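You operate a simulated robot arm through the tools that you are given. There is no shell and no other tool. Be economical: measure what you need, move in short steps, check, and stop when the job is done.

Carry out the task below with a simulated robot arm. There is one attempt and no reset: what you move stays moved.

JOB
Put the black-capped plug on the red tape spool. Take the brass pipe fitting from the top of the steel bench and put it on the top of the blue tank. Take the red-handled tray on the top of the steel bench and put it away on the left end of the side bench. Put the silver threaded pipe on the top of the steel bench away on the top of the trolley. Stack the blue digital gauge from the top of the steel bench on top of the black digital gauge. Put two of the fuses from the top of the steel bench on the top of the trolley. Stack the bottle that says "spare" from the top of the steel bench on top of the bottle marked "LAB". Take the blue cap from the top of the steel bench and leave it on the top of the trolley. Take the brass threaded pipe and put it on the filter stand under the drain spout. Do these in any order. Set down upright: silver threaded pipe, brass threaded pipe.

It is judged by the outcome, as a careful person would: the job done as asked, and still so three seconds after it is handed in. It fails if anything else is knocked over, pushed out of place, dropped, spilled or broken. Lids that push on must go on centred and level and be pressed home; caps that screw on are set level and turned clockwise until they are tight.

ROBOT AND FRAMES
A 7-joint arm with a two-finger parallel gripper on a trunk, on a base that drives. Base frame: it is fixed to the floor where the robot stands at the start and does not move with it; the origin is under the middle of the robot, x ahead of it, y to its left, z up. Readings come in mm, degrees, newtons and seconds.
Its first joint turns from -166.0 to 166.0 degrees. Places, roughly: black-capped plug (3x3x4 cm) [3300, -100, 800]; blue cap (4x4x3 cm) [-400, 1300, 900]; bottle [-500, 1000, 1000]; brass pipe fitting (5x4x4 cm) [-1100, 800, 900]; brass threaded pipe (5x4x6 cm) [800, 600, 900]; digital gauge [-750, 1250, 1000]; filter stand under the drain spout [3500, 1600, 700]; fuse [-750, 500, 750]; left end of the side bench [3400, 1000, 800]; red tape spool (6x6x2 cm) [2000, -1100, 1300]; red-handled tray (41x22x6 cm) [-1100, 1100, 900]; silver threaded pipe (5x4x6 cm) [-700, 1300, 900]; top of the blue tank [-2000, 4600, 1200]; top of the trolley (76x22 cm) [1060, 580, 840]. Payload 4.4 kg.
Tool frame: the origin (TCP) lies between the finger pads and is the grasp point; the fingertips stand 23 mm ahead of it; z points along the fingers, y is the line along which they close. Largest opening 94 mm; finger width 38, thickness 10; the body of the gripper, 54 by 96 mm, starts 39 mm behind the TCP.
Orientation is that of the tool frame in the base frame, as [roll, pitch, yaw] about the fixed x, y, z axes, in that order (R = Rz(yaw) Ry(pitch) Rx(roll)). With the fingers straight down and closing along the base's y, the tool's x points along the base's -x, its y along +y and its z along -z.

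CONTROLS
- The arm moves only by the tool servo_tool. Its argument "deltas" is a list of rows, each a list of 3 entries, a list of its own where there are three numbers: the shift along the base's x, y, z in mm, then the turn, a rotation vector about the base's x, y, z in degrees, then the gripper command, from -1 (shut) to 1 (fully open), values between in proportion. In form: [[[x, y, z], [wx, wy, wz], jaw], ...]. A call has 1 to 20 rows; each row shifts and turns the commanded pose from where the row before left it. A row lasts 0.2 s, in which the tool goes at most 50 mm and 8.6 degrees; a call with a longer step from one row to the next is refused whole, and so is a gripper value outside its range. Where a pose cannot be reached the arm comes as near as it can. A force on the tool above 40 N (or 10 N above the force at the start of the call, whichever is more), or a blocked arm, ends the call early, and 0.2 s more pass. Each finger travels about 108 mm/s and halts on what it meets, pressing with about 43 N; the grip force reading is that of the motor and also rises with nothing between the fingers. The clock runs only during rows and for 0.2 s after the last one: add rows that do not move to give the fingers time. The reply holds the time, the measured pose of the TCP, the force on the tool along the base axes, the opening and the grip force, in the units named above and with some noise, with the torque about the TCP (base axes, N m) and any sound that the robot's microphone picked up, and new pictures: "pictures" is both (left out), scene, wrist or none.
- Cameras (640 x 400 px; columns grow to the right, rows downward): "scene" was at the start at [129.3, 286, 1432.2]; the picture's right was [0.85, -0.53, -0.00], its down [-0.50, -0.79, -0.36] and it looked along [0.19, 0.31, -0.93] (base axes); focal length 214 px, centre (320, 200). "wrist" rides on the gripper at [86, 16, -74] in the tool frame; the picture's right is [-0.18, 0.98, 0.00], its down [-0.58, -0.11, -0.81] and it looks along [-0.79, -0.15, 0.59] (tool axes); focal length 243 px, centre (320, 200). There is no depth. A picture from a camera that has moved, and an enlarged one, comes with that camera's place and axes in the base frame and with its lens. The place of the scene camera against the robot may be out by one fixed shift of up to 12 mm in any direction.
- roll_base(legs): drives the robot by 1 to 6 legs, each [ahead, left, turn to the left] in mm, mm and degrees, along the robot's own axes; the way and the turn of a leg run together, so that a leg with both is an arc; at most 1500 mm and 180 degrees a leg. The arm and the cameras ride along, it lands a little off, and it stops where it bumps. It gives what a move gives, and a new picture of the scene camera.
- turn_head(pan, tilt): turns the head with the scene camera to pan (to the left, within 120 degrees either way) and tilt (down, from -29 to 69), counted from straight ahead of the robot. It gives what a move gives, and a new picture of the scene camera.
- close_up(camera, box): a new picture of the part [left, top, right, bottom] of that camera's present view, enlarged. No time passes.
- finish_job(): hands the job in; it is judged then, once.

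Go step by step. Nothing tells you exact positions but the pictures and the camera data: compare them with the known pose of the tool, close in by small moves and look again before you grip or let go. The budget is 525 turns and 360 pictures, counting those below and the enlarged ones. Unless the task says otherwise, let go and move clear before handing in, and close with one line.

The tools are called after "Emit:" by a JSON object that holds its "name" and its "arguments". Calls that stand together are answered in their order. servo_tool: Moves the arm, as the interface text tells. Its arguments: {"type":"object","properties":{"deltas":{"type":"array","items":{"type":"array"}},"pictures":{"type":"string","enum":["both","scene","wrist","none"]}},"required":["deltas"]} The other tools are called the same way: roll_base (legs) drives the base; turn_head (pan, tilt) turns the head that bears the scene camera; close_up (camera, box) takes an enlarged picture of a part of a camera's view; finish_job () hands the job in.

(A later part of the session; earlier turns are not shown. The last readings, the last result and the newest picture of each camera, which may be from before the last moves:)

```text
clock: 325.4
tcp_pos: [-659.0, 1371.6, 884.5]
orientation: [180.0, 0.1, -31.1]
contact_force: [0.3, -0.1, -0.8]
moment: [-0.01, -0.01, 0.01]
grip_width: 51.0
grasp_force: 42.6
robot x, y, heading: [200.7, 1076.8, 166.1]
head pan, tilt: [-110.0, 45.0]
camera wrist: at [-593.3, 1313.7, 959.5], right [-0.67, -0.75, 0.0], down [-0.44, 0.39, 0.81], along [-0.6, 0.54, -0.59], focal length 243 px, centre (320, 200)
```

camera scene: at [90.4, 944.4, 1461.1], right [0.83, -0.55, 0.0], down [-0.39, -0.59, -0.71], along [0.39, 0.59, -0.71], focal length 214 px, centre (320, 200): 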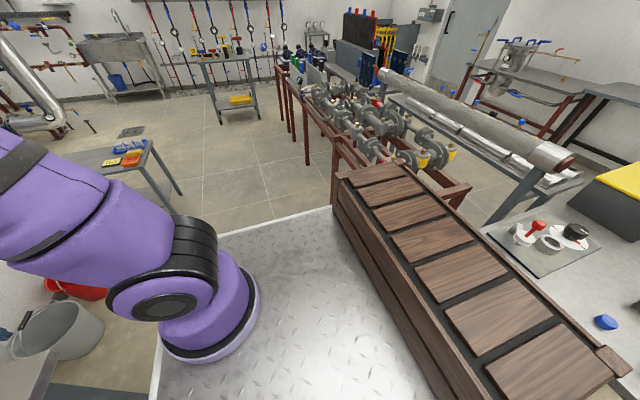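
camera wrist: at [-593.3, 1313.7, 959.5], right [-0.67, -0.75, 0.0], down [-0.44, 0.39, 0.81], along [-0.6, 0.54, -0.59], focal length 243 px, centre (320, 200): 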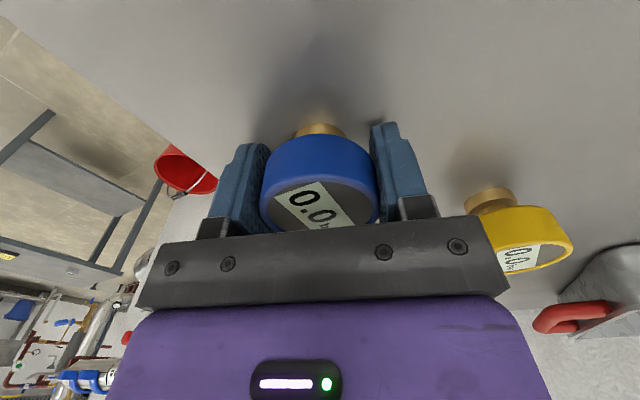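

Blue gauge gripped. Lift and move above the black gauge.

Emit:
{"name": "servo_tool", "arguments": {"deltas": [[[0, 0, 45], [0, 0, 0], -1], [[0, 0, 45], [0, 0, 0], -1], [[36, -29, 10], [0, 0, 0], -1], [[36, -29, 0], [0, 0, 0], -1], [[35, -29, 0], [0, 0, 0], -1], [[0, 0, 0], [0, 0, 0], -1]], "pictures": "wrist"}}

Emit:
{"name": "close_up", "arguments": {"camera": "wrist", "box": [220, 0, 440, 230]}}

```text
clock: 326.8
tcp_pos: [-553.3, 1286.1, 986.6]
orientation: [-180.0, 0.0, -31.1]
contact_force: [0.2, 1.0, -2.8]
moment: [0.0, -0.01, 0.0]
grip_width: 50.8
grasp_force: 42.8
robot x, y, heading: [197.3, 1081.1, 166.3]
head pan, tilt: [-110.0, 45.0]
camera wrist: at [-487.9, 1228.0, 1061.9], right [-0.66, -0.75, 0.0], down [-0.44, 0.39, 0.81], along [-0.6, 0.54, -0.59], focal length 243 px, centre (320, 200)
```

wrist: 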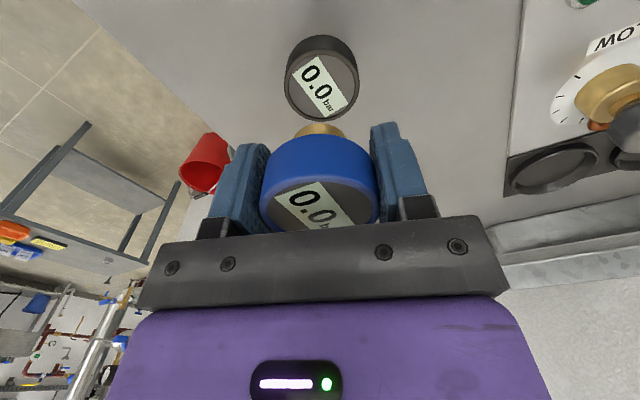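

```text
1.74 times, centred on (330, 115) of wrist
camera zoom: at [-487.9, 1228.0, 1061.9], right [-0.66, -0.75, 0.0], down [-0.44, 0.39, 0.81], along [-0.6, 0.54, -0.59], focal length 422 px, centre (303, 348)
```

zoom: 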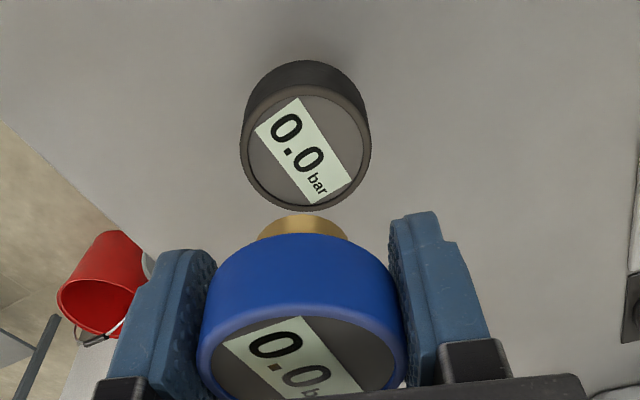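

Aligned: black gauge at (-553,1285), top ≈ 900. Lower straight down.

Emit:
{"name": "servo_tool", "arguments": {"deltas": [[[0, -1, -30], [0, 0, 0], -1], [[0, 0, -20], [0, 0, 0], -1], [[0, 0, 0], [0, 0, 0], -1]], "pictures": "wrist"}}

Emit:
{"name": "close_up", "arguments": {"camera": "wrist", "box": [220, 40, 440, 230]}}

```text
clock: 327.6
tcp_pos: [-552.3, 1286.8, 934.7]
orientation: [180.0, 0.1, -31.2]
contact_force: [-0.1, -0.3, -1.3]
moment: [-0.04, 0.0, -0.01]
grip_width: 50.7
grasp_force: 43.0
robot x, y, heading: [199.4, 1078.0, 166.4]
head pan, tilt: [-110.0, 45.0]
camera wrist: at [-486.9, 1227.4, 1010.1], right [-0.67, -0.75, 0.0], down [-0.44, 0.39, 0.81], along [-0.6, 0.54, -0.59], focal length 243 px, centre (320, 200)
```

wrist: 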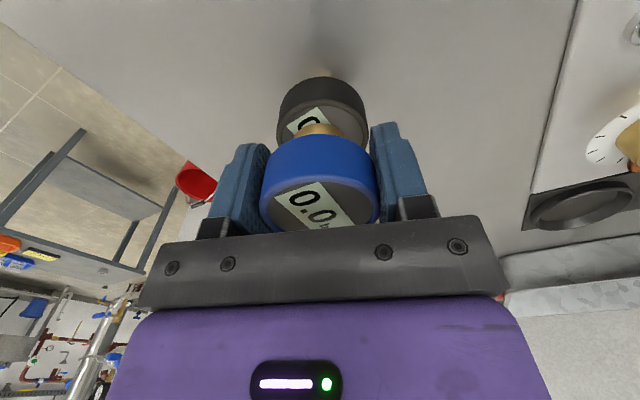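

```text
2.11 times, centred on (330, 135) of wrist
camera zoom: at [-486.9, 1227.4, 1010.1], right [-0.67, -0.75, 0.0], down [-0.44, 0.39, 0.81], along [-0.6, 0.54, -0.59], focal length 511 px, centre (299, 337)
```

zoom: 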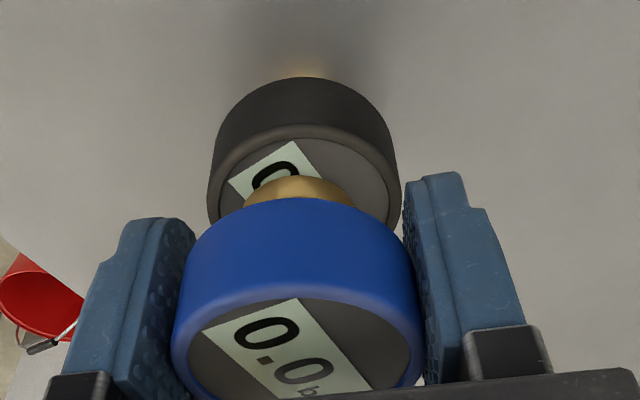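

Emit:
{"name": "servo_tool", "arguments": {"deltas": [[[0, 0, -5], [0, 0, 0], -1], [[0, 0, -3], [0, 0, 0], -1], [[0, 0, -2], [0, 0, 0], -1], [[0, 0, 0], [0, 0, 0], -1]], "pictures": "wrist"}}

Emit:
{"name": "close_up", "arguments": {"camera": "wrist", "box": [220, 40, 440, 230]}}

```text
clock: 328.5
tcp_pos: [-553.9, 1286.3, 928.7]
orientation: [179.9, 0.4, -31.1]
contact_force: [1.0, -0.1, 13.2]
moment: [-0.04, -0.17, -0.03]
grip_width: 50.9
grasp_force: 43.0
robot x, y, heading: [198.6, 1077.0, 166.3]
head pan, tilt: [-110.0, 45.0]
stopped in row 4: the force on the tool passed its limit at 41 N (the readings are from after the stop); the commanded pose is now the measured one
camera wrist: at [-488.0, 1227.2, 1002.6], right [-0.67, -0.75, 0.0], down [-0.44, 0.39, 0.81], along [-0.61, 0.54, -0.59], focal length 243 px, centre (320, 200)
```

wrist: 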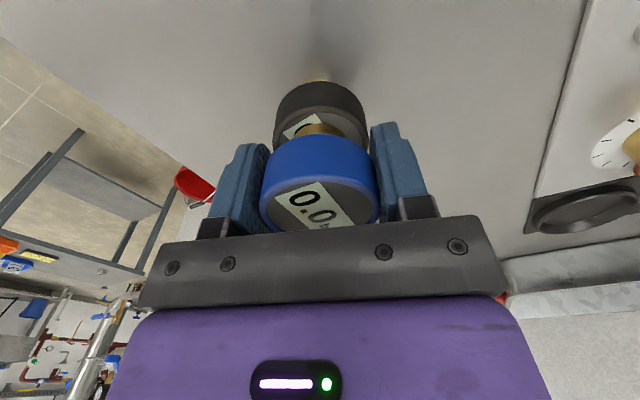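

```text
2.11 times, centred on (330, 135) of wrist
camera zoom: at [-488.0, 1227.2, 1002.6], right [-0.67, -0.75, 0.0], down [-0.44, 0.39, 0.81], along [-0.61, 0.54, -0.59], focal length 511 px, centre (299, 337)
```

zoom: 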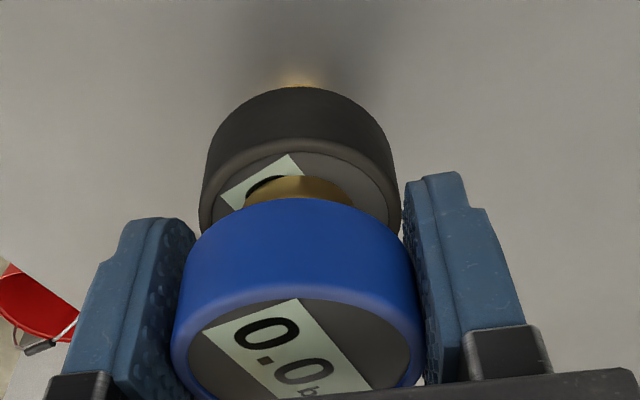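

Emit:
{"name": "servo_tool", "arguments": {"deltas": [[[0, 0, 5], [0, 0, 0], -1], [[3, -2, 0], [0, 0, 0], -1], [[0, 0, -3], [0, 0, 0], -1], [[0, 0, -2], [0, 0, 0], -1], [[0, 0, 0], [0, 0, 0], -1]], "pictures": "none"}}

```text
clock: 329.7
tcp_pos: [-550.3, 1283.0, 928.1]
orientation: [180.0, 0.3, -31.1]
contact_force: [2.9, 0.3, 14.8]
moment: [-0.02, -0.19, -0.02]
grip_width: 50.9
grasp_force: 42.9
robot x, y, heading: [198.8, 1077.7, 166.3]
head pan, tilt: [-110.0, 45.0]
```

Contact. Release and lift straight up.

Emit:
{"name": "servo_tool", "arguments": {"deltas": [[[0, 0, 0], [0, 0, 0], 0.4], [[0, 0, 0], [0, 0, 0], 0.4], [[0, 0, 0], [0, 0, 0], 0.4], [[0, 0, 20], [0, 0, 0], 0.4], [[0, 0, 40], [0, 0, 0], 0.4], [[0, 0, 40], [0, 0, 0], 0.4]], "pictures": "wrist"}}

Emit:
{"name": "close_up", "arguments": {"camera": "wrist", "box": [220, 0, 440, 200]}}

```text
clock: 331.1
tcp_pos: [-549.7, 1284.5, 1025.8]
orientation: [180.0, 0.2, -31.1]
contact_force: [-0.3, 0.6, -1.1]
moment: [0.01, -0.01, 0.0]
grip_width: 66.0
grasp_force: 0.0
robot x, y, heading: [195.9, 1077.2, 166.3]
head pan, tilt: [-110.0, 45.0]
camera wrist: at [-485.9, 1226.1, 1100.1], right [-0.67, -0.75, 0.0], down [-0.44, 0.39, 0.81], along [-0.6, 0.54, -0.59], focal length 243 px, centre (320, 200)
```

wrist: 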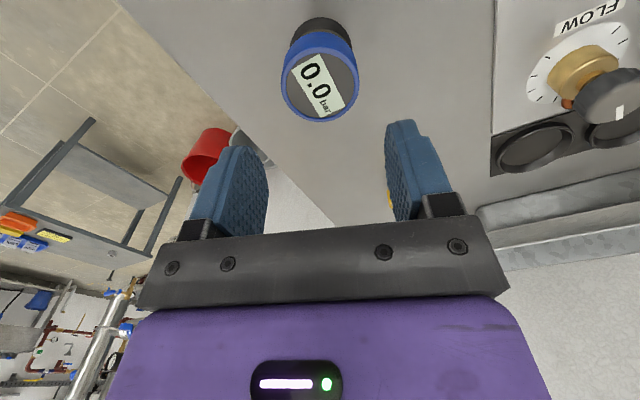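

```text
2.00 times, centred on (330, 100) of wrist
camera zoom: at [-485.9, 1226.1, 1100.1], right [-0.67, -0.75, 0.0], down [-0.44, 0.39, 0.81], along [-0.6, 0.54, -0.59], focal length 485 px, centre (300, 400)
```

zoom: 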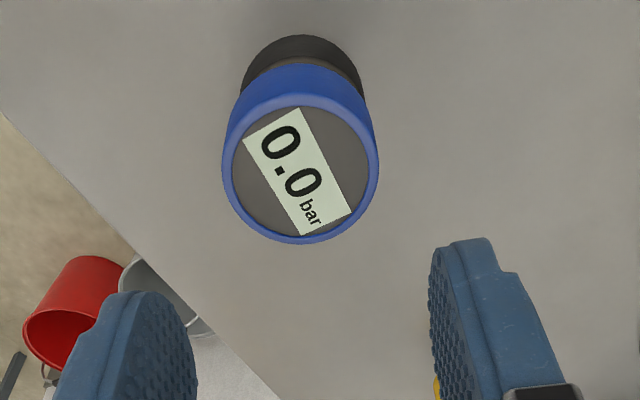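

Gauges are stacked. Next the bottles: raise, and shift the robot toward the "spare" bottle.

Emit:
{"name": "servo_tool", "arguments": {"deltas": [[[15, -5, 40], [0, 0, 0], 0.8], [[20, -5, 40], [0, 0, 0], 0.8], [[20, -5, 30], [0, 0, 0], 1]], "pictures": "none"}}

Emit:
{"name": "roll_base", "arguments": {"legs": [[20, 404, 0]]}}

Emit:
{"name": "turn_head", "arguments": {"pan": 0, "tilt": 45}}

```text
clock: 331.9
tcp_pos: [-495.9, 1267.6, 1135.0]
orientation: [179.9, 0.2, -31.1]
contact_force: [-0.4, -0.4, -0.7]
moment: [-0.01, -0.02, 0.01]
grip_width: 94.0
grasp_force: 0.1
robot x, y, heading: [200.9, 1076.9, 166.6]
head pan, tilt: [-110.0, 45.0]
```

```text
clock: 334.4
tcp_pos: [-607.2, 883.4, 1134.6]
orientation: [179.9, 0.3, -30.8]
contact_force: [-0.1, 0.6, -0.7]
moment: [-0.02, -0.02, 0.0]
grip_width: 93.8
grasp_force: 0.1
robot x, y, heading: [90.6, 695.4, 166.7]
head pan, tilt: [-110.0, 45.0]
camera scene: at [-20.4, 564.7, 1461.1], right [0.84, -0.55, 0.0], down [-0.39, -0.59, -0.71], along [0.39, 0.59, -0.71], focal length 214 px, centre (320, 200)
```

scene: 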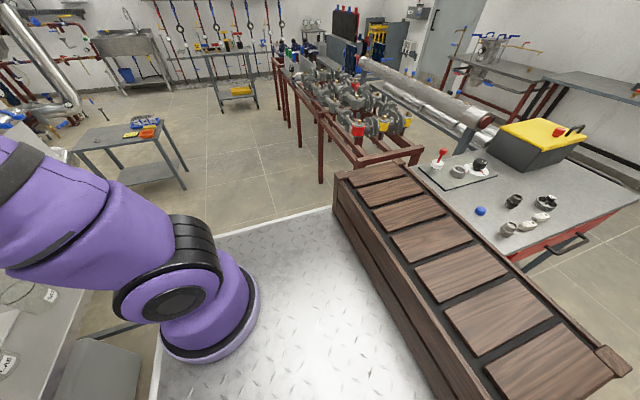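

```text
clock: 336.2
tcp_pos: [-608.6, 884.6, 1135.8]
orientation: [179.9, 0.3, -30.8]
contact_force: [-0.5, -0.6, 0.2]
moment: [-0.02, 0.03, 0.0]
grip_width: 93.9
grasp_force: 0.1
robot x, y, heading: [85.8, 698.8, 166.4]
head pan, tilt: [0.0, 45.0]
camera scene: at [-144.2, 515.6, 1461.1], right [0.23, 0.97, 0.0], down [0.69, -0.16, -0.71], along [-0.69, 0.16, -0.71], focal length 214 px, centre (320, 200)
```

scene: 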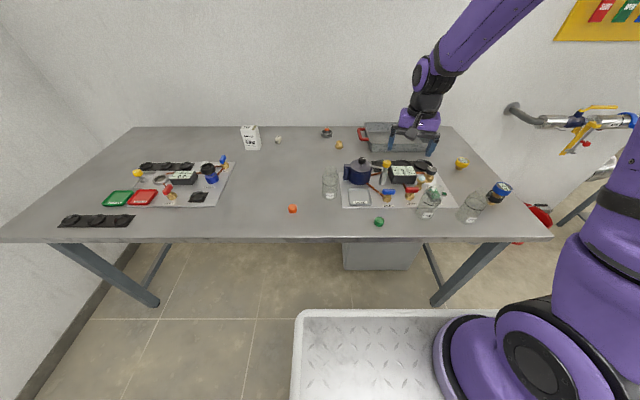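

Emit:
{"name": "close_up", "arguments": {"camera": "scene", "box": [310, 140, 520, 250]}}

```text
3.05 times, centred on (415, 195) of scene
camera zoom: at [-144.2, 515.6, 1461.1], right [0.23, 0.97, 0.0], down [0.69, -0.16, -0.71], along [-0.69, 0.16, -0.71], focal length 654 px, centre (30, 215)
```

zoom: 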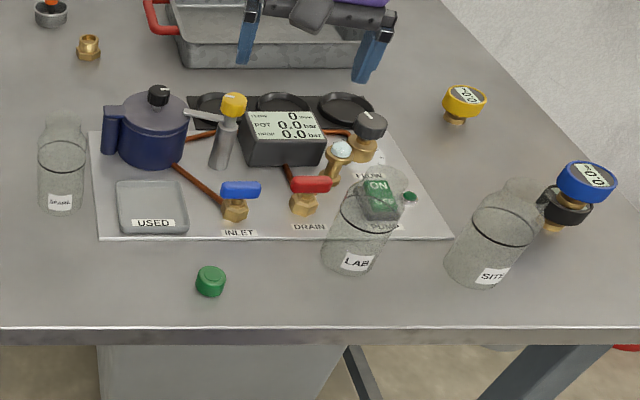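

Emit:
{"name": "servo_tool", "arguments": {"deltas": [[[0, -44, -15], [0, 0, 4], 1], [[0, -44, -15], [0, 0, 4], 1], [[0, -44, -20], [0, 0, 4], 1], [[0, -43, -20], [0, 0, 4], 1], [[0, 0, 0], [0, 0, 0], 1]], "pictures": "wrist"}}

Emit:
{"name": "close_up", "arguments": {"camera": "wrist", "box": [220, 40, 440, 230]}}

```text
clock: 337.4
tcp_pos: [-608.5, 707.7, 1065.0]
orientation: [179.9, 0.3, -14.7]
contact_force: [-0.7, -0.8, 0.4]
moment: [0.03, -0.03, -0.04]
grip_width: 94.1
grasp_force: 0.0
robot x, y, heading: [85.7, 699.4, 166.9]
head pan, tilt: [0.0, 45.0]
camera wrist: at [-529.9, 670.0, 1138.6], right [-0.43, -0.9, 0.0], down [-0.53, 0.25, 0.81], along [-0.73, 0.34, -0.59], focal length 243 px, centre (320, 200)
```

wrist: 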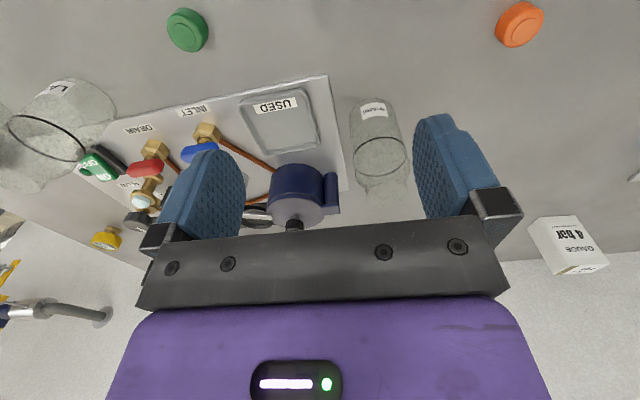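

```text
2.11 times, centred on (330, 135) of wrist
camera zoom: at [-529.9, 670.0, 1138.6], right [-0.43, -0.9, 0.0], down [-0.53, 0.25, 0.81], along [-0.73, 0.34, -0.59], focal length 511 px, centre (299, 337)
```

zoom: 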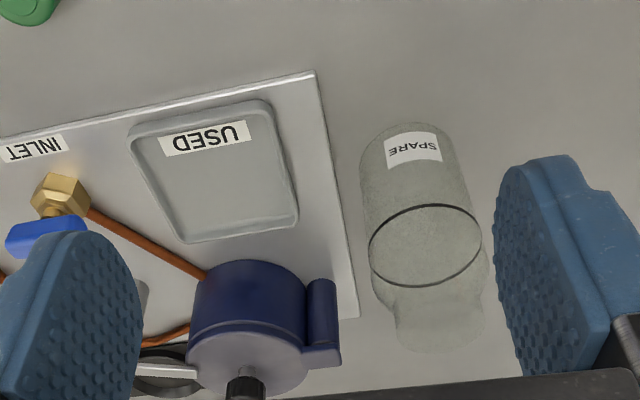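

The spare bottle is ~58 mm wide, ~133 mm tall (top ≈ z 993); I'll grip its neck from above. Move over it.

Emit:
{"name": "servo_tool", "arguments": {"deltas": [[[-40, -5, 0], [0, 0, 0], 0.5], [[-40, -5, -5], [0, 0, 0], 0.5], [[-30, -5, -10], [0, 0, 0], 0.5], [[0, 0, 0], [0, 0, 0], 0.5]], "pictures": "wrist"}}

Emit:
{"name": "close_up", "arguments": {"camera": "wrist", "box": [220, 40, 440, 230]}}

```text
clock: 338.4
tcp_pos: [-717.6, 694.3, 1049.5]
orientation: [179.8, 0.3, -14.8]
contact_force: [-0.3, -0.1, -0.6]
moment: [-0.04, 0.0, 0.03]
grip_width: 70.5
grasp_force: 0.0
robot x, y, heading: [87.2, 694.8, 166.3]
head pan, tilt: [0.0, 45.0]
camera wrist: at [-637.9, 657.2, 1124.0], right [-0.43, -0.9, 0.0], down [-0.53, 0.25, 0.81], along [-0.73, 0.35, -0.59], focal length 243 px, centre (320, 200)
```

wrist: 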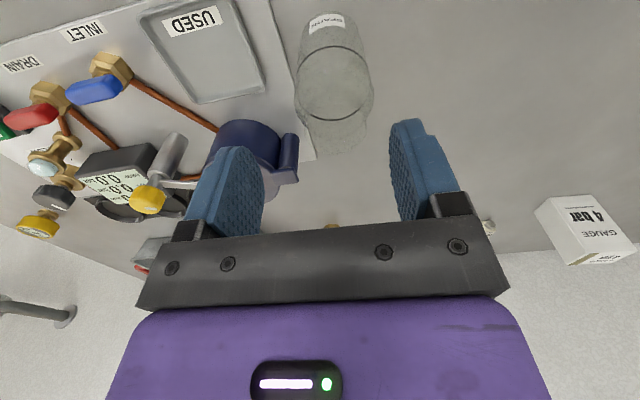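

```text
2.11 times, centred on (330, 135) of wrist
camera zoom: at [-637.9, 657.2, 1124.0], right [-0.43, -0.9, 0.0], down [-0.53, 0.25, 0.81], along [-0.73, 0.35, -0.59], focal length 511 px, centre (299, 337)
```

zoom: 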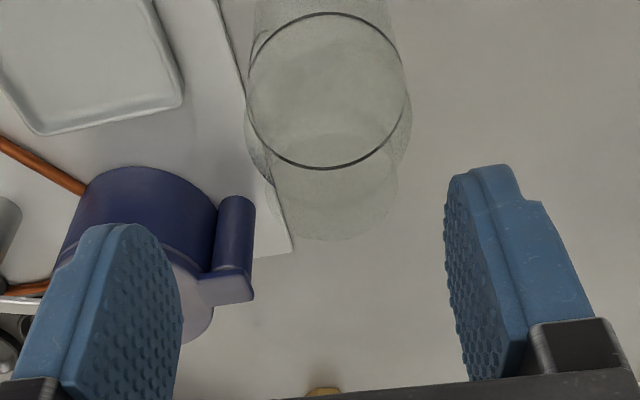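

Emit:
{"name": "servo_tool", "arguments": {"deltas": [[[-11, -5, -25], [0, 0, 0], 0.4], [[0, 0, -25], [0, 0, 0], 0.4], [[0, 0, 0], [0, 0, 0], 0.4]], "pictures": "wrist"}}

Emit:
{"name": "close_up", "arguments": {"camera": "wrist", "box": [220, 40, 440, 230]}}

```text
clock: 339.2
tcp_pos: [-729.4, 687.3, 999.6]
orientation: [179.9, 0.4, -14.8]
contact_force: [0.4, -0.9, -0.4]
moment: [-0.03, 0.01, 0.05]
grip_width: 65.6
grasp_force: 0.1
robot x, y, heading: [89.5, 696.1, 166.4]
head pan, tilt: [0.0, 45.0]
camera wrist: at [-650.2, 650.5, 1073.7], right [-0.43, -0.9, 0.0], down [-0.53, 0.25, 0.81], along [-0.73, 0.35, -0.59], focal length 243 px, centre (320, 200)
```

wrist: 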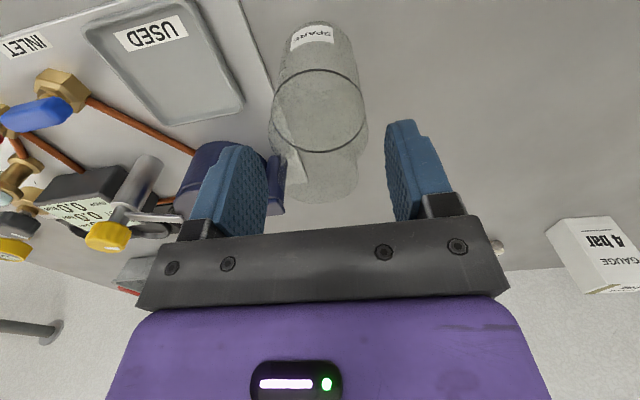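

```text
2.11 times, centred on (330, 135) of wrist
camera zoom: at [-650.2, 650.5, 1073.7], right [-0.43, -0.9, 0.0], down [-0.53, 0.25, 0.81], along [-0.73, 0.35, -0.59], focal length 511 px, centre (299, 337)
```

zoom: 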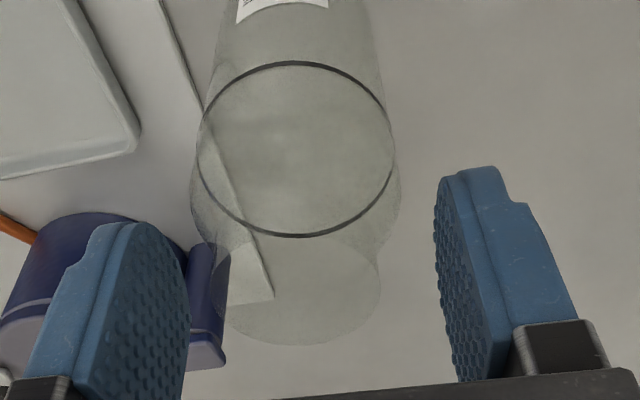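

Emit:
{"name": "servo_tool", "arguments": {"deltas": [[[-1, 1, -15], [0, 0, 0], 0.4], [[0, 0, -12], [0, 0, 0], 0.4], [[0, 0, 0], [0, 0, 0], 0.4], [[0, 0, 0], [0, 0, 0], -1], [[0, 0, 0], [0, 0, 0], -1], [[0, 0, 0], [0, 0, 0], -1]], "pictures": "wrist"}}

```text
clock: 340.6
tcp_pos: [-730.6, 690.6, 974.2]
orientation: [179.9, 0.3, -14.8]
contact_force: [0.2, 0.6, 0.8]
moment: [-0.01, -0.01, 0.0]
grip_width: 58.2
grasp_force: 42.6
robot x, y, heading: [89.8, 698.4, 166.7]
head pan, tilt: [0.0, 45.0]
camera wrist: at [-651.3, 652.1, 1046.8], right [-0.43, -0.9, 0.0], down [-0.53, 0.25, 0.81], along [-0.73, 0.35, -0.59], focal length 243 px, centre (320, 200)
```

wrist: 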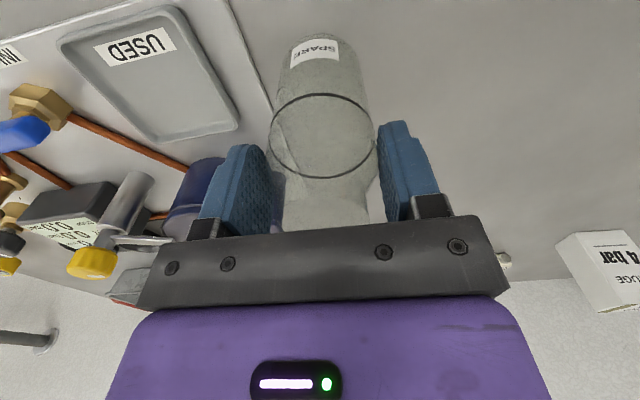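

Emit:
{"name": "servo_tool", "arguments": {"deltas": [[[0, 0, 0], [0, 0, 0], 0.4], [[0, 0, 0], [0, 0, 0], 0.4], [[0, 0, -5], [0, 0, 0], 0.4], [[0, 0, -4], [0, 0, 0], 0.4], [[0, 0, 0], [0, 0, 0], 0.4]], "pictures": "wrist"}}

Emit:
{"name": "close_up", "arguments": {"camera": "wrist", "box": [220, 60, 440, 250]}}

```text
clock: 341.9
tcp_pos: [-730.1, 689.4, 962.5]
orientation: [179.9, 0.4, -14.8]
contact_force: [0.3, 0.8, 0.5]
moment: [-0.01, -0.01, 0.0]
grip_width: 65.8
grasp_force: 0.0
robot x, y, heading: [87.3, 698.7, 166.6]
head pan, tilt: [0.0, 45.0]
camera wrist: at [-650.9, 651.9, 1037.3], right [-0.43, -0.9, 0.0], down [-0.53, 0.25, 0.81], along [-0.73, 0.35, -0.59], focal length 243 px, centre (320, 200)
```

wrist: 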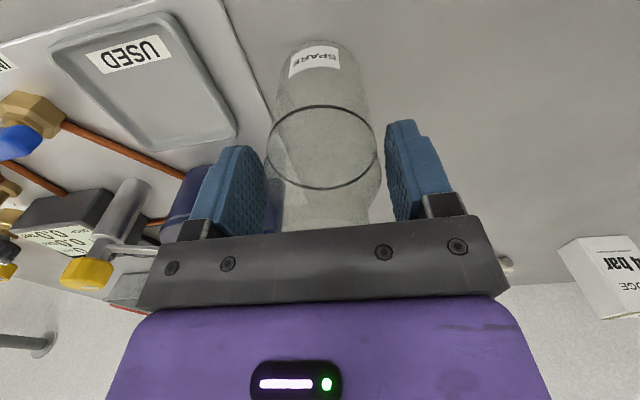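

```text
2.11 times, centred on (330, 155) of wrist
camera zoom: at [-650.9, 651.9, 1037.3], right [-0.43, -0.9, 0.0], down [-0.53, 0.25, 0.81], along [-0.73, 0.35, -0.59], focal length 511 px, centre (299, 295)
```

zoom: 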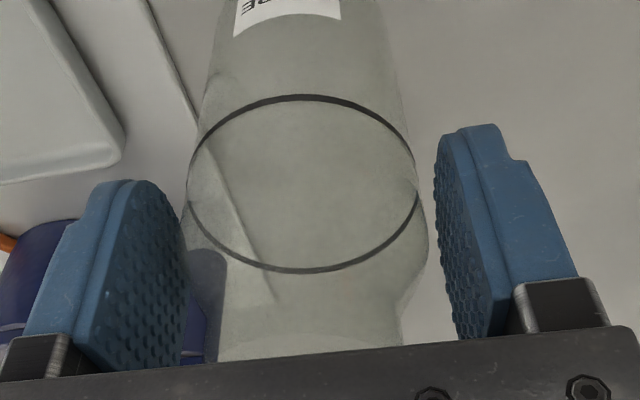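

Emit:
{"name": "servo_tool", "arguments": {"deltas": [[[0, 0, 0], [0, 0, 0], -1], [[0, 0, 0], [0, 0, 0], -1], [[0, 0, 0], [0, 0, 0], -1], [[0, 0, 40], [0, 0, 0], -1], [[0, 0, 45], [0, 0, 0], -1], [[0, 0, 45], [0, 0, 0], -1], [[0, 0, 45], [0, 0, 0], -1], [[20, 0, 35], [0, 0, 0], -1], [[30, 5, 20], [0, 0, 0], -1]], "pictures": "wrist"}}

```text
clock: 343.9
tcp_pos: [-680.0, 695.1, 1193.5]
orientation: [180.0, 0.2, -14.8]
contact_force: [0.0, -0.9, -1.3]
moment: [-0.01, -0.01, 0.0]
grip_width: 58.6
grasp_force: 42.8
robot x, y, heading: [85.6, 697.5, 166.6]
head pan, tilt: [0.0, 45.0]
camera wrist: at [-601.7, 657.3, 1265.8], right [-0.43, -0.9, 0.0], down [-0.53, 0.25, 0.81], along [-0.73, 0.35, -0.59], focal length 243 px, centre (320, 200)
```

wrist: 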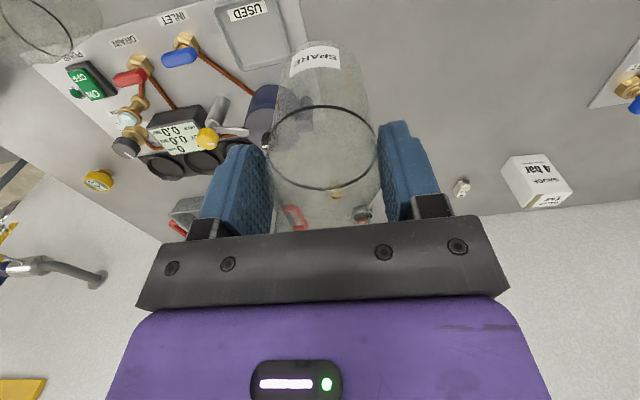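

Bottle held. Roll right so LAB is in comfortable reach.

Emit:
{"name": "roll_base", "arguments": {"legs": [[-24, -327, 0]]}}

Emit:
{"name": "servo_tool", "arguments": {"deltas": [[[30, -5, 0], [0, 0, -2], -1], [[30, -5, 0], [0, 0, -2], -1], [[30, -5, 0], [0, 0, -2], -1], [[0, 0, 0], [0, 0, 0], -1]], "pictures": "both"}}

```text
clock: 346.0
tcp_pos: [-580.7, 1009.1, 1191.7]
orientation: [179.8, 0.2, -14.8]
contact_force: [-0.8, 0.1, -0.8]
moment: [-0.02, -0.04, 0.0]
grip_width: 58.5
grasp_force: 43.0
robot x, y, heading: [183.9, 1013.3, 166.5]
head pan, tilt: [0.0, 45.0]
camera scene: at [-45.0, 828.7, 1461.1], right [0.23, 0.97, 0.0], down [0.69, -0.16, -0.71], along [-0.69, 0.16, -0.71], focal length 214 px, centre (320, 200)
```

scene: 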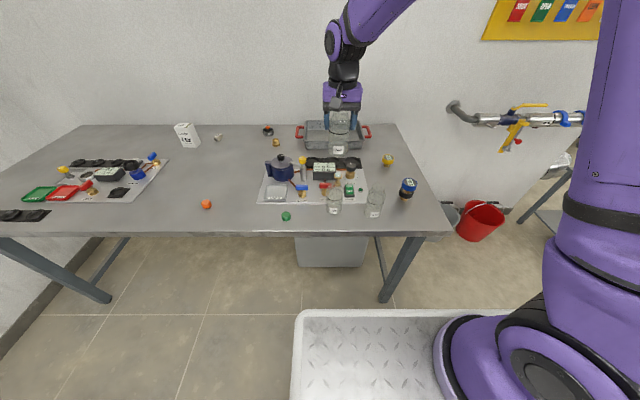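

```text
clock: 347.0
tcp_pos: [-489.4, 991.5, 1190.8]
orientation: [180.0, 0.2, -20.8]
contact_force: [-0.6, 0.1, -0.5]
moment: [-0.03, 0.02, 0.01]
grip_width: 58.6
grasp_force: 42.7
robot x, y, heading: [182.2, 1014.5, 166.5]
head pan, tilt: [0.0, 45.0]
camera scene: at [-45.2, 828.7, 1461.0], right [0.23, 0.97, 0.0], down [0.69, -0.16, -0.71], along [-0.69, 0.16, -0.71], focal length 214 px, centre (320, 200)
camera wrist: at [-415.4, 945.1, 1265.1], right [-0.52, -0.85, 0.0], down [-0.5, 0.31, 0.81], along [-0.69, 0.42, -0.59], focal length 243 px, centre (320, 200)
```

scene: 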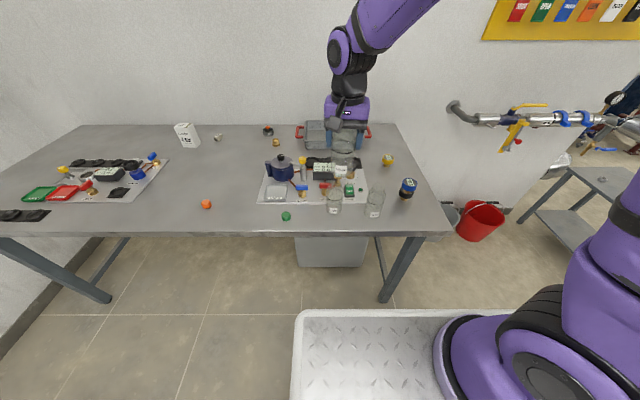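
wrist: 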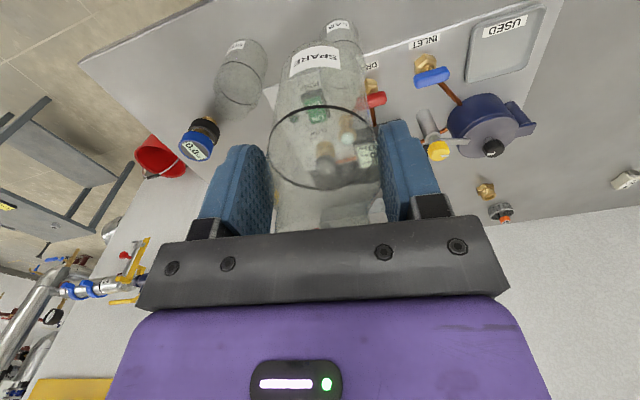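

Emit:
{"name": "servo_tool", "arguments": {"deltas": [[[15, 35, 0], [0, 0, 0], -1], [[15, 35, 0], [0, 0, 0], -1], [[0, 0, 0], [0, 0, 0], -1]], "pictures": "wrist"}}

Emit:
{"name": "close_up", "arguments": {"camera": "wrist", "box": [300, 0, 520, 170]}}

```text
clock: 347.8
tcp_pos: [-461.2, 1064.0, 1192.4]
orientation: [179.9, 0.3, -20.8]
contact_force: [-0.8, -0.5, -1.4]
moment: [-0.02, -0.01, 0.02]
grip_width: 58.7
grasp_force: 43.4
robot x, y, heading: [187.0, 1009.7, 166.8]
head pan, tilt: [0.0, 45.0]
camera wrist: at [-386.1, 1017.7, 1266.9], right [-0.52, -0.85, 0.0], down [-0.5, 0.31, 0.81], along [-0.69, 0.42, -0.59], focal length 243 px, centre (320, 200)
```

wrist: 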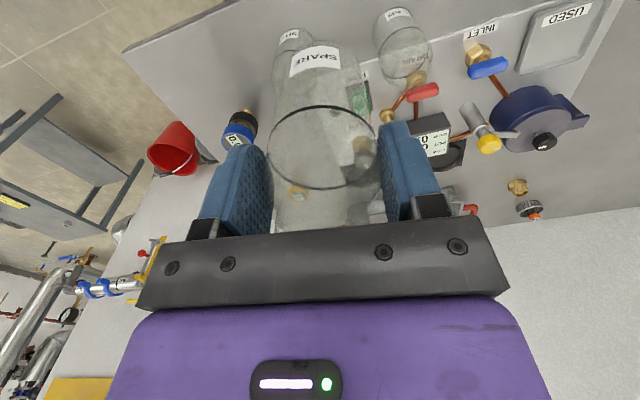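

```text
2.35 times, centred on (410, 85) of wrist
camera zoom: at [-386.1, 1017.7, 1266.9], right [-0.52, -0.85, 0.0], down [-0.5, 0.31, 0.81], along [-0.69, 0.42, -0.59], focal length 571 px, centre (108, 471)
```

zoom: 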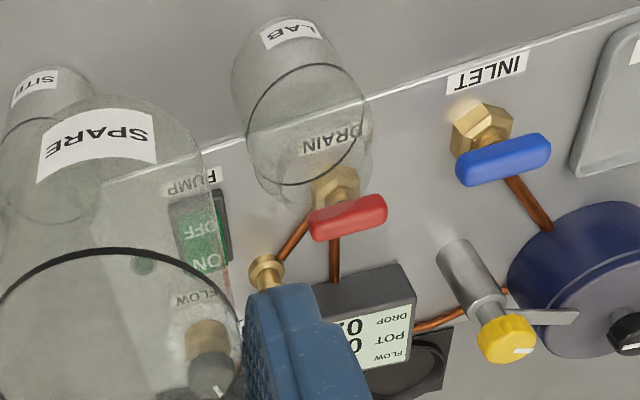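

LAB axis is at about (-551,997). Move above and lower.

Emit:
{"name": "servo_tool", "arguments": {"deltas": [[[-30, -22, -10], [0, 0, 0], -1], [[-30, -22, -10], [0, 0, 0], -1], [[-30, -23, -10], [0, 0, 0], -1], [[0, 0, -25], [0, 0, 0], -1], [[0, 0, 0], [0, 0, 0], -1]], "pictures": "both"}}

Emit:
{"name": "close_up", "arguments": {"camera": "wrist", "box": [220, 0, 440, 230]}}

Emit:
{"name": "close_up", "arguments": {"camera": "scene", "box": [290, 90, 410, 230]}}

```text
clock: 349.0
tcp_pos: [-550.7, 998.4, 1136.2]
orientation: [179.9, 0.3, -20.9]
contact_force: [0.5, -0.1, 0.0]
moment: [0.0, 0.0, -0.03]
grip_width: 58.8
grasp_force: 43.0
robot x, y, heading: [188.6, 1010.8, 166.8]
head pan, tilt: [0.0, 45.0]
camera scene: at [-44.9, 828.7, 1461.1], right [0.23, 0.97, 0.0], down [0.69, -0.16, -0.71], along [-0.69, 0.16, -0.71], focal length 214 px, centre (320, 200)
camera wrist: at [-476.3, 952.0, 1210.3], right [-0.52, -0.85, 0.0], down [-0.5, 0.31, 0.81], along [-0.69, 0.42, -0.59], focal length 243 px, centre (320, 200)
```

scene: 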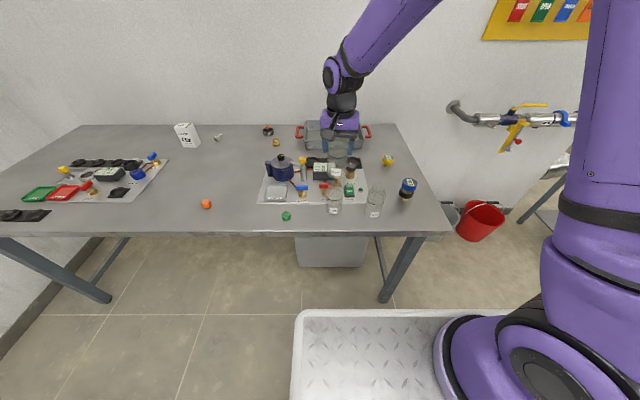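
wrist: 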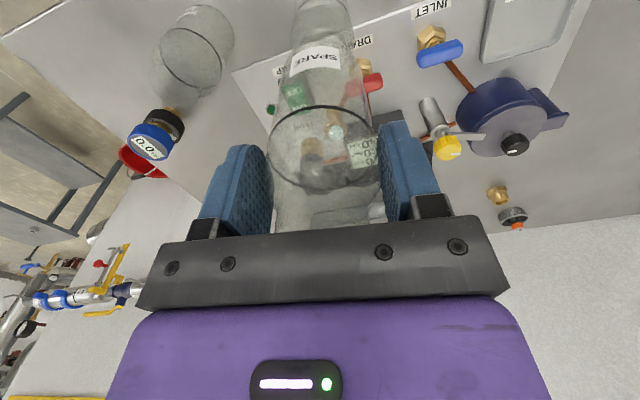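

```text
1.74 times, centred on (330, 115) of wrist
camera zoom: at [-476.3, 952.0, 1210.3], right [-0.52, -0.85, 0.0], down [-0.5, 0.31, 0.81], along [-0.69, 0.42, -0.59], focal length 422 px, centre (303, 348)
```

zoom: 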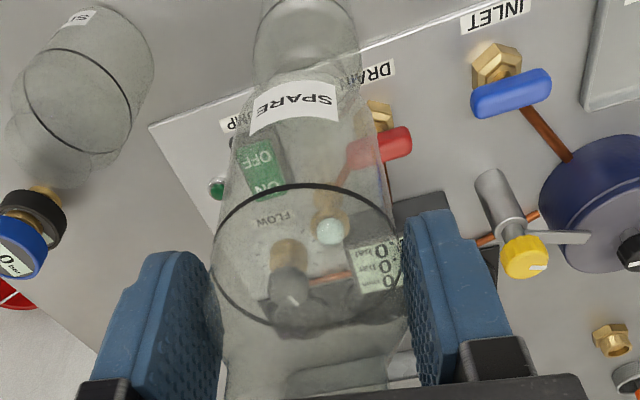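

```text
2.86 times, centred on (350, 160) of scene
camera zoom: at [-44.9, 828.7, 1461.1], right [0.23, 0.97, 0.0], down [0.69, -0.16, -0.71], along [-0.69, 0.16, -0.71], focal length 613 px, centre (234, 314)
```

zoom: 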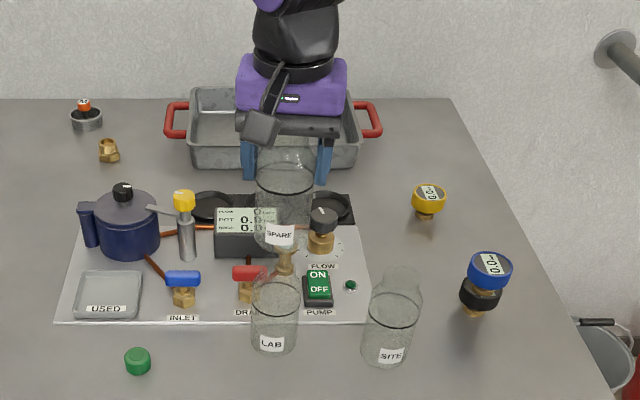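

Emit:
{"name": "servo_tool", "arguments": {"deltas": [[[0, 0, -15], [0, 0, 0], -1], [[0, 0, -12], [0, 0, 0], -1], [[0, 0, 0], [0, 0, 0], -1]], "pictures": "wrist"}}

Emit:
{"name": "close_up", "arguments": {"camera": "scene", "box": [300, 130, 380, 220]}}

Emit:
{"name": "close_up", "arguments": {"camera": "wrist", "box": [250, 0, 400, 150]}}

```text
clock: 349.8
tcp_pos: [-551.3, 998.0, 1110.1]
orientation: [180.0, 0.4, -20.7]
contact_force: [0.8, -0.2, -0.4]
moment: [-0.02, 0.0, 0.0]
grip_width: 58.5
grasp_force: 43.5
robot x, y, heading: [187.4, 1012.9, 166.6]
head pan, tilt: [0.0, 45.0]
camera wrist: at [-476.3, 952.3, 1184.0], right [-0.52, -0.85, 0.0], down [-0.5, 0.31, 0.81], along [-0.69, 0.42, -0.59], focal length 243 px, centre (320, 200)
```

wrist: 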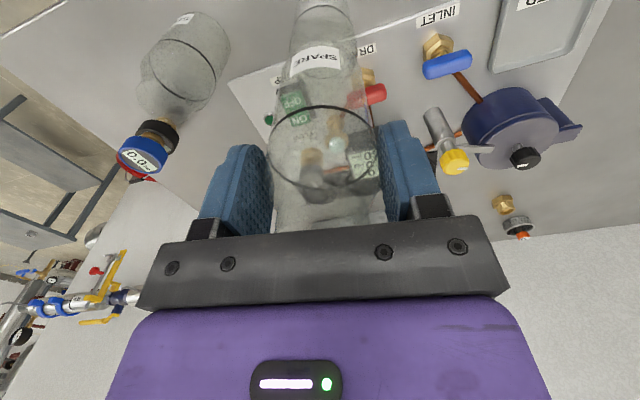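

```text
4.44 times, centred on (340, 175) of scene
camera zoom: at [-45.0, 828.7, 1461.1], right [0.23, 0.97, 0.0], down [0.69, -0.16, -0.71], along [-0.69, 0.16, -0.71], focal length 953 px, centre (231, 311)
```

zoom: 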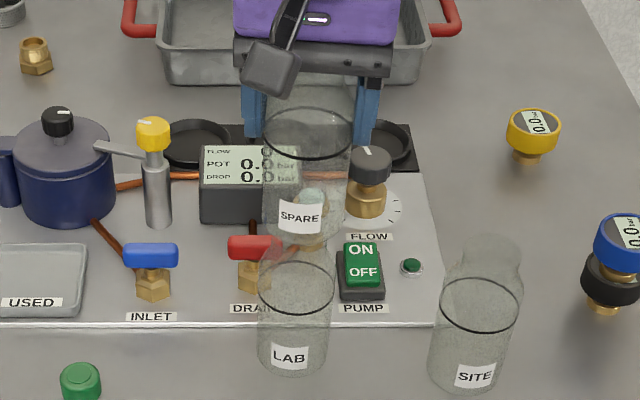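

```text
2.67 times, centred on (325, 75) of wrist
camera zoom: at [-476.3, 952.3, 1184.0], right [-0.52, -0.85, 0.0], down [-0.5, 0.31, 0.81], along [-0.69, 0.42, -0.59], focal length 647 px, centre (307, 533)
```

zoom: 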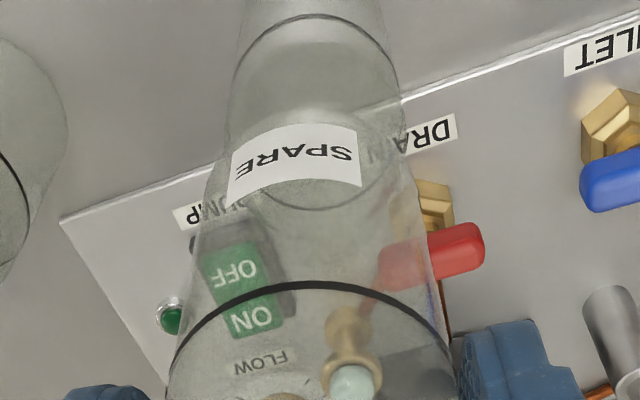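

Emit:
{"name": "servo_tool", "arguments": {"deltas": [[[0, 0, -5], [0, 0, 0], -1], [[0, 0, -4], [0, 0, 0], -1], [[0, 0, -3], [0, 0, 0], -1], [[0, 0, 0], [0, 0, 0], -1]], "pictures": "none"}}

```text
clock: 350.8
tcp_pos: [-549.7, 996.4, 1097.0]
orientation: [179.8, 0.3, -20.8]
contact_force: [-0.6, -1.0, -0.8]
moment: [0.01, 0.0, -0.01]
grip_width: 58.6
grasp_force: 43.0
robot x, y, heading: [184.3, 1011.8, 166.6]
head pan, tilt: [0.0, 45.0]
```

Emit:
{"name": "servo_tool", "arguments": {"deltas": [[[0, 0, -3], [0, 0, 0], -1], [[0, 0, -2], [0, 0, 0], -1], [[0, 0, 0], [0, 0, 0], -1]], "pictures": "none"}}

```text
clock: 351.6
tcp_pos: [-551.5, 996.1, 1094.4]
orientation: [179.8, 0.5, -20.8]
contact_force: [0.2, 0.9, 25.7]
moment: [0.23, 0.13, -0.02]
grip_width: 58.6
grasp_force: 43.2
robot x, y, heading: [189.0, 1012.1, 166.5]
head pan, tilt: [0.0, 45.0]
```

Emit:
{"name": "close_up", "arguments": {"camera": "scene", "box": [300, 130, 380, 220]}}

Emit:
{"name": "close_up", "arguments": {"camera": "wrist", "box": [250, 0, 400, 150]}}

```text
4.44 times, centred on (340, 175) of scene
camera zoom: at [-44.0, 828.8, 1461.2], right [0.23, 0.97, 0.0], down [0.69, -0.16, -0.71], along [-0.69, 0.16, -0.71], focal length 953 px, centre (231, 311)
```

zoom: 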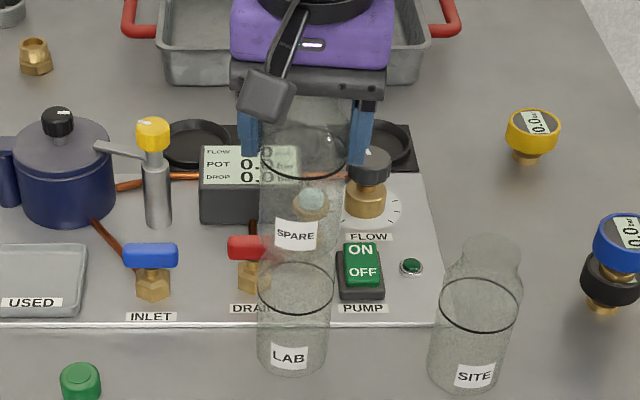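

```text
2.67 times, centred on (325, 75) of wrist
camera zoom: at [-475.6, 950.4, 1168.5], right [-0.52, -0.85, 0.01], down [-0.5, 0.31, 0.81], along [-0.69, 0.42, -0.59], focal length 647 px, centre (307, 533)
```

zoom: 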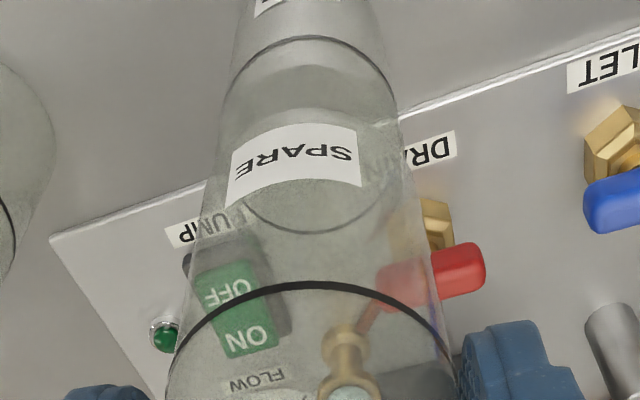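

Emit:
{"name": "servo_tool", "arguments": {"deltas": [[[0, 0, 5], [0, 0, 0], -1], [[-4, 2, 0], [0, 0, 0], -1], [[0, 0, -3], [0, 0, 0], -1], [[0, 0, -2], [0, 0, 0], -1], [[0, 0, 0], [0, 0, 0], -1]], "pictures": "none"}}

```text
clock: 352.8
tcp_pos: [-554.9, 997.1, 1094.9]
orientation: [179.8, 0.5, -20.9]
contact_force: [1.2, 0.7, 30.6]
moment: [0.24, -0.07, 0.01]
grip_width: 58.7
grasp_force: 43.1
robot x, y, heading: [185.2, 1011.2, 166.6]
head pan, tilt: [0.0, 45.0]
```

Emit:
{"name": "servo_tool", "arguments": {"deltas": [[[0, 0, 1.5], [0, 0, 0], -1], [[0, 0, 0], [0, 0, 0], 0.32], [[0, 0, 0], [0, 0, 0], 0.32], [[0, 0, 0], [0, 0, 0], 0.4], [[0, 0, 15], [0, 0, 0], 0.4], [[0, 0, 30], [0, 0, 0], 0.4], [[0, 0, 45], [0, 0, 0], 0.4], [[20, 0, 40], [0, 0, 0], 0.4]], "pictures": "both"}}

Emit:
{"name": "close_up", "arguments": {"camera": "scene", "box": [280, 110, 440, 230]}}

```text
clock: 354.6
tcp_pos: [-535.4, 998.7, 1224.7]
orientation: [180.0, 0.2, -20.8]
contact_force: [0.3, -0.2, -0.5]
moment: [0.01, -0.06, 0.0]
grip_width: 65.8
grasp_force: 0.0
robot x, y, heading: [188.6, 1012.3, 166.3]
head pan, tilt: [0.0, 45.0]
camera scene: at [-45.7, 828.6, 1460.9], right [0.23, 0.97, 0.0], down [0.69, -0.16, -0.71], along [-0.69, 0.16, -0.71], focal length 214 px, centre (320, 200)
camera wrist: at [-461.5, 952.2, 1298.2], right [-0.52, -0.85, 0.0], down [-0.5, 0.31, 0.81], along [-0.69, 0.42, -0.59], focal length 243 px, centre (320, 200)
```

scene: 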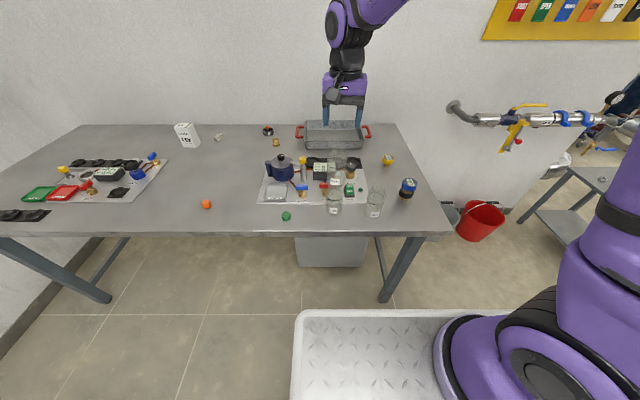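
wrist: 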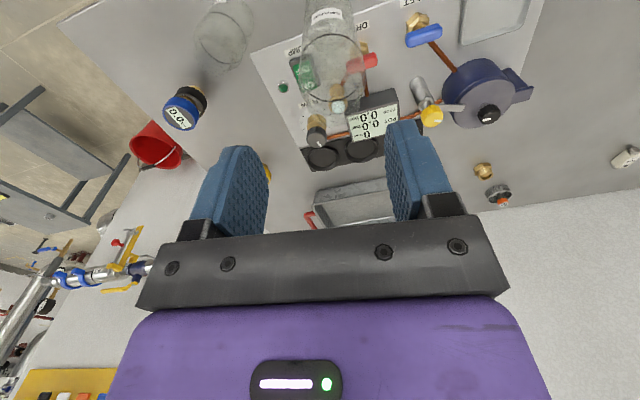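

```text
3.33 times, centred on (360, 170) of scene
camera zoom: at [-45.7, 828.6, 1460.9], right [0.23, 0.97, 0.0], down [0.69, -0.16, -0.71], along [-0.69, 0.16, -0.71], focal length 715 px, centre (187, 300)
```

zoom: 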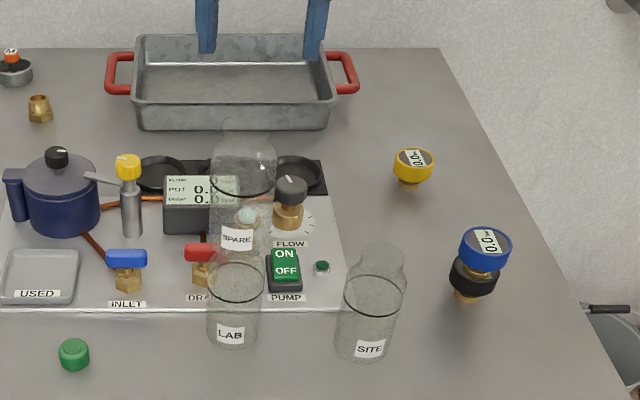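

Bottles are stacked. Next the brass fitting near the wall: roll left and closer to the bench.

Emit:
{"name": "roll_base", "arguments": {"legs": [[0, 509, 0], [205, 0, 0]]}}

Emit:
{"name": "servo_tool", "arguments": {"deltas": [[[-20, 40, -20], [0, 0, 2], 0.3], [[-20, 40, -20], [0, 0, 2], 0.3], [[-20, 40, -20], [0, 0, 2], 0.3], [[-20, 40, -20], [0, 0, 0], 0.3], [[0, 0, -40], [0, 0, 0], 0.3], [[0, 0, 0], [0, 0, 0], 0.3]], "pictures": "wrist"}}

```text
clock: 358.8
tcp_pos: [-855.9, 560.5, 1224.4]
orientation: [179.9, 0.2, -21.1]
contact_force: [0.3, -0.4, -0.7]
moment: [-0.02, 0.01, -0.03]
grip_width: 65.6
grasp_force: 0.1
robot x, y, heading: [-133.2, 572.5, 166.2]
head pan, tilt: [0.0, 45.0]
camera scene: at [-366.3, 388.7, 1461.1], right [0.24, 0.97, 0.0], down [0.69, -0.17, -0.71], along [-0.69, 0.17, -0.71], focal length 214 px, centre (320, 200)
```

scene: 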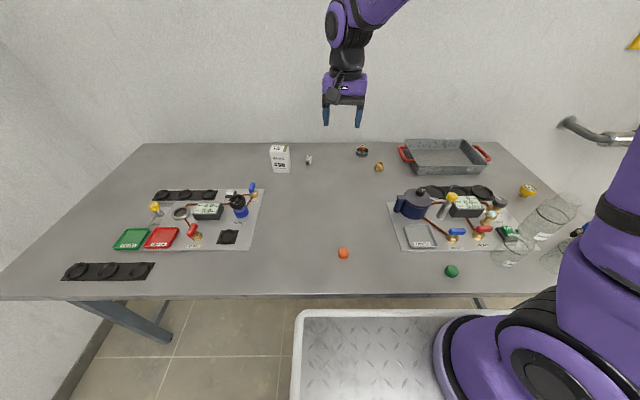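

```text
clock: 360.2
tcp_pos: [-932.4, 721.5, 1103.0]
orientation: [179.8, 0.3, -15.1]
contact_force: [0.3, -0.3, -0.7]
moment: [-0.01, 0.0, 0.0]
grip_width: 61.2
grasp_force: 0.0
robot x, y, heading: [-132.4, 573.1, 166.3]
head pan, tilt: [0.0, 45.0]
camera wrist: at [-853.8, 683.3, 1177.9], right [-0.43, -0.9, 0.0], down [-0.53, 0.26, 0.81], along [-0.73, 0.35, -0.59], focal length 243 px, centre (320, 200)
```

wrist: 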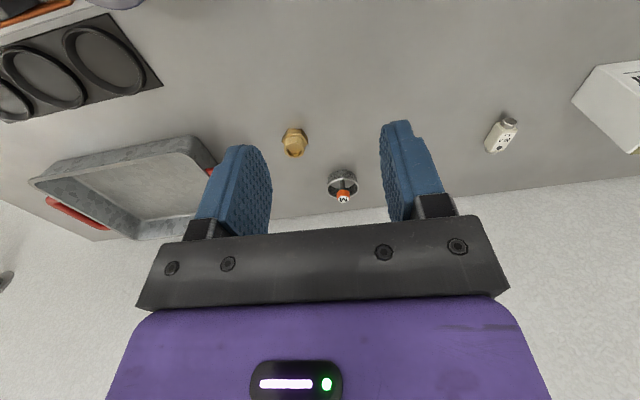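

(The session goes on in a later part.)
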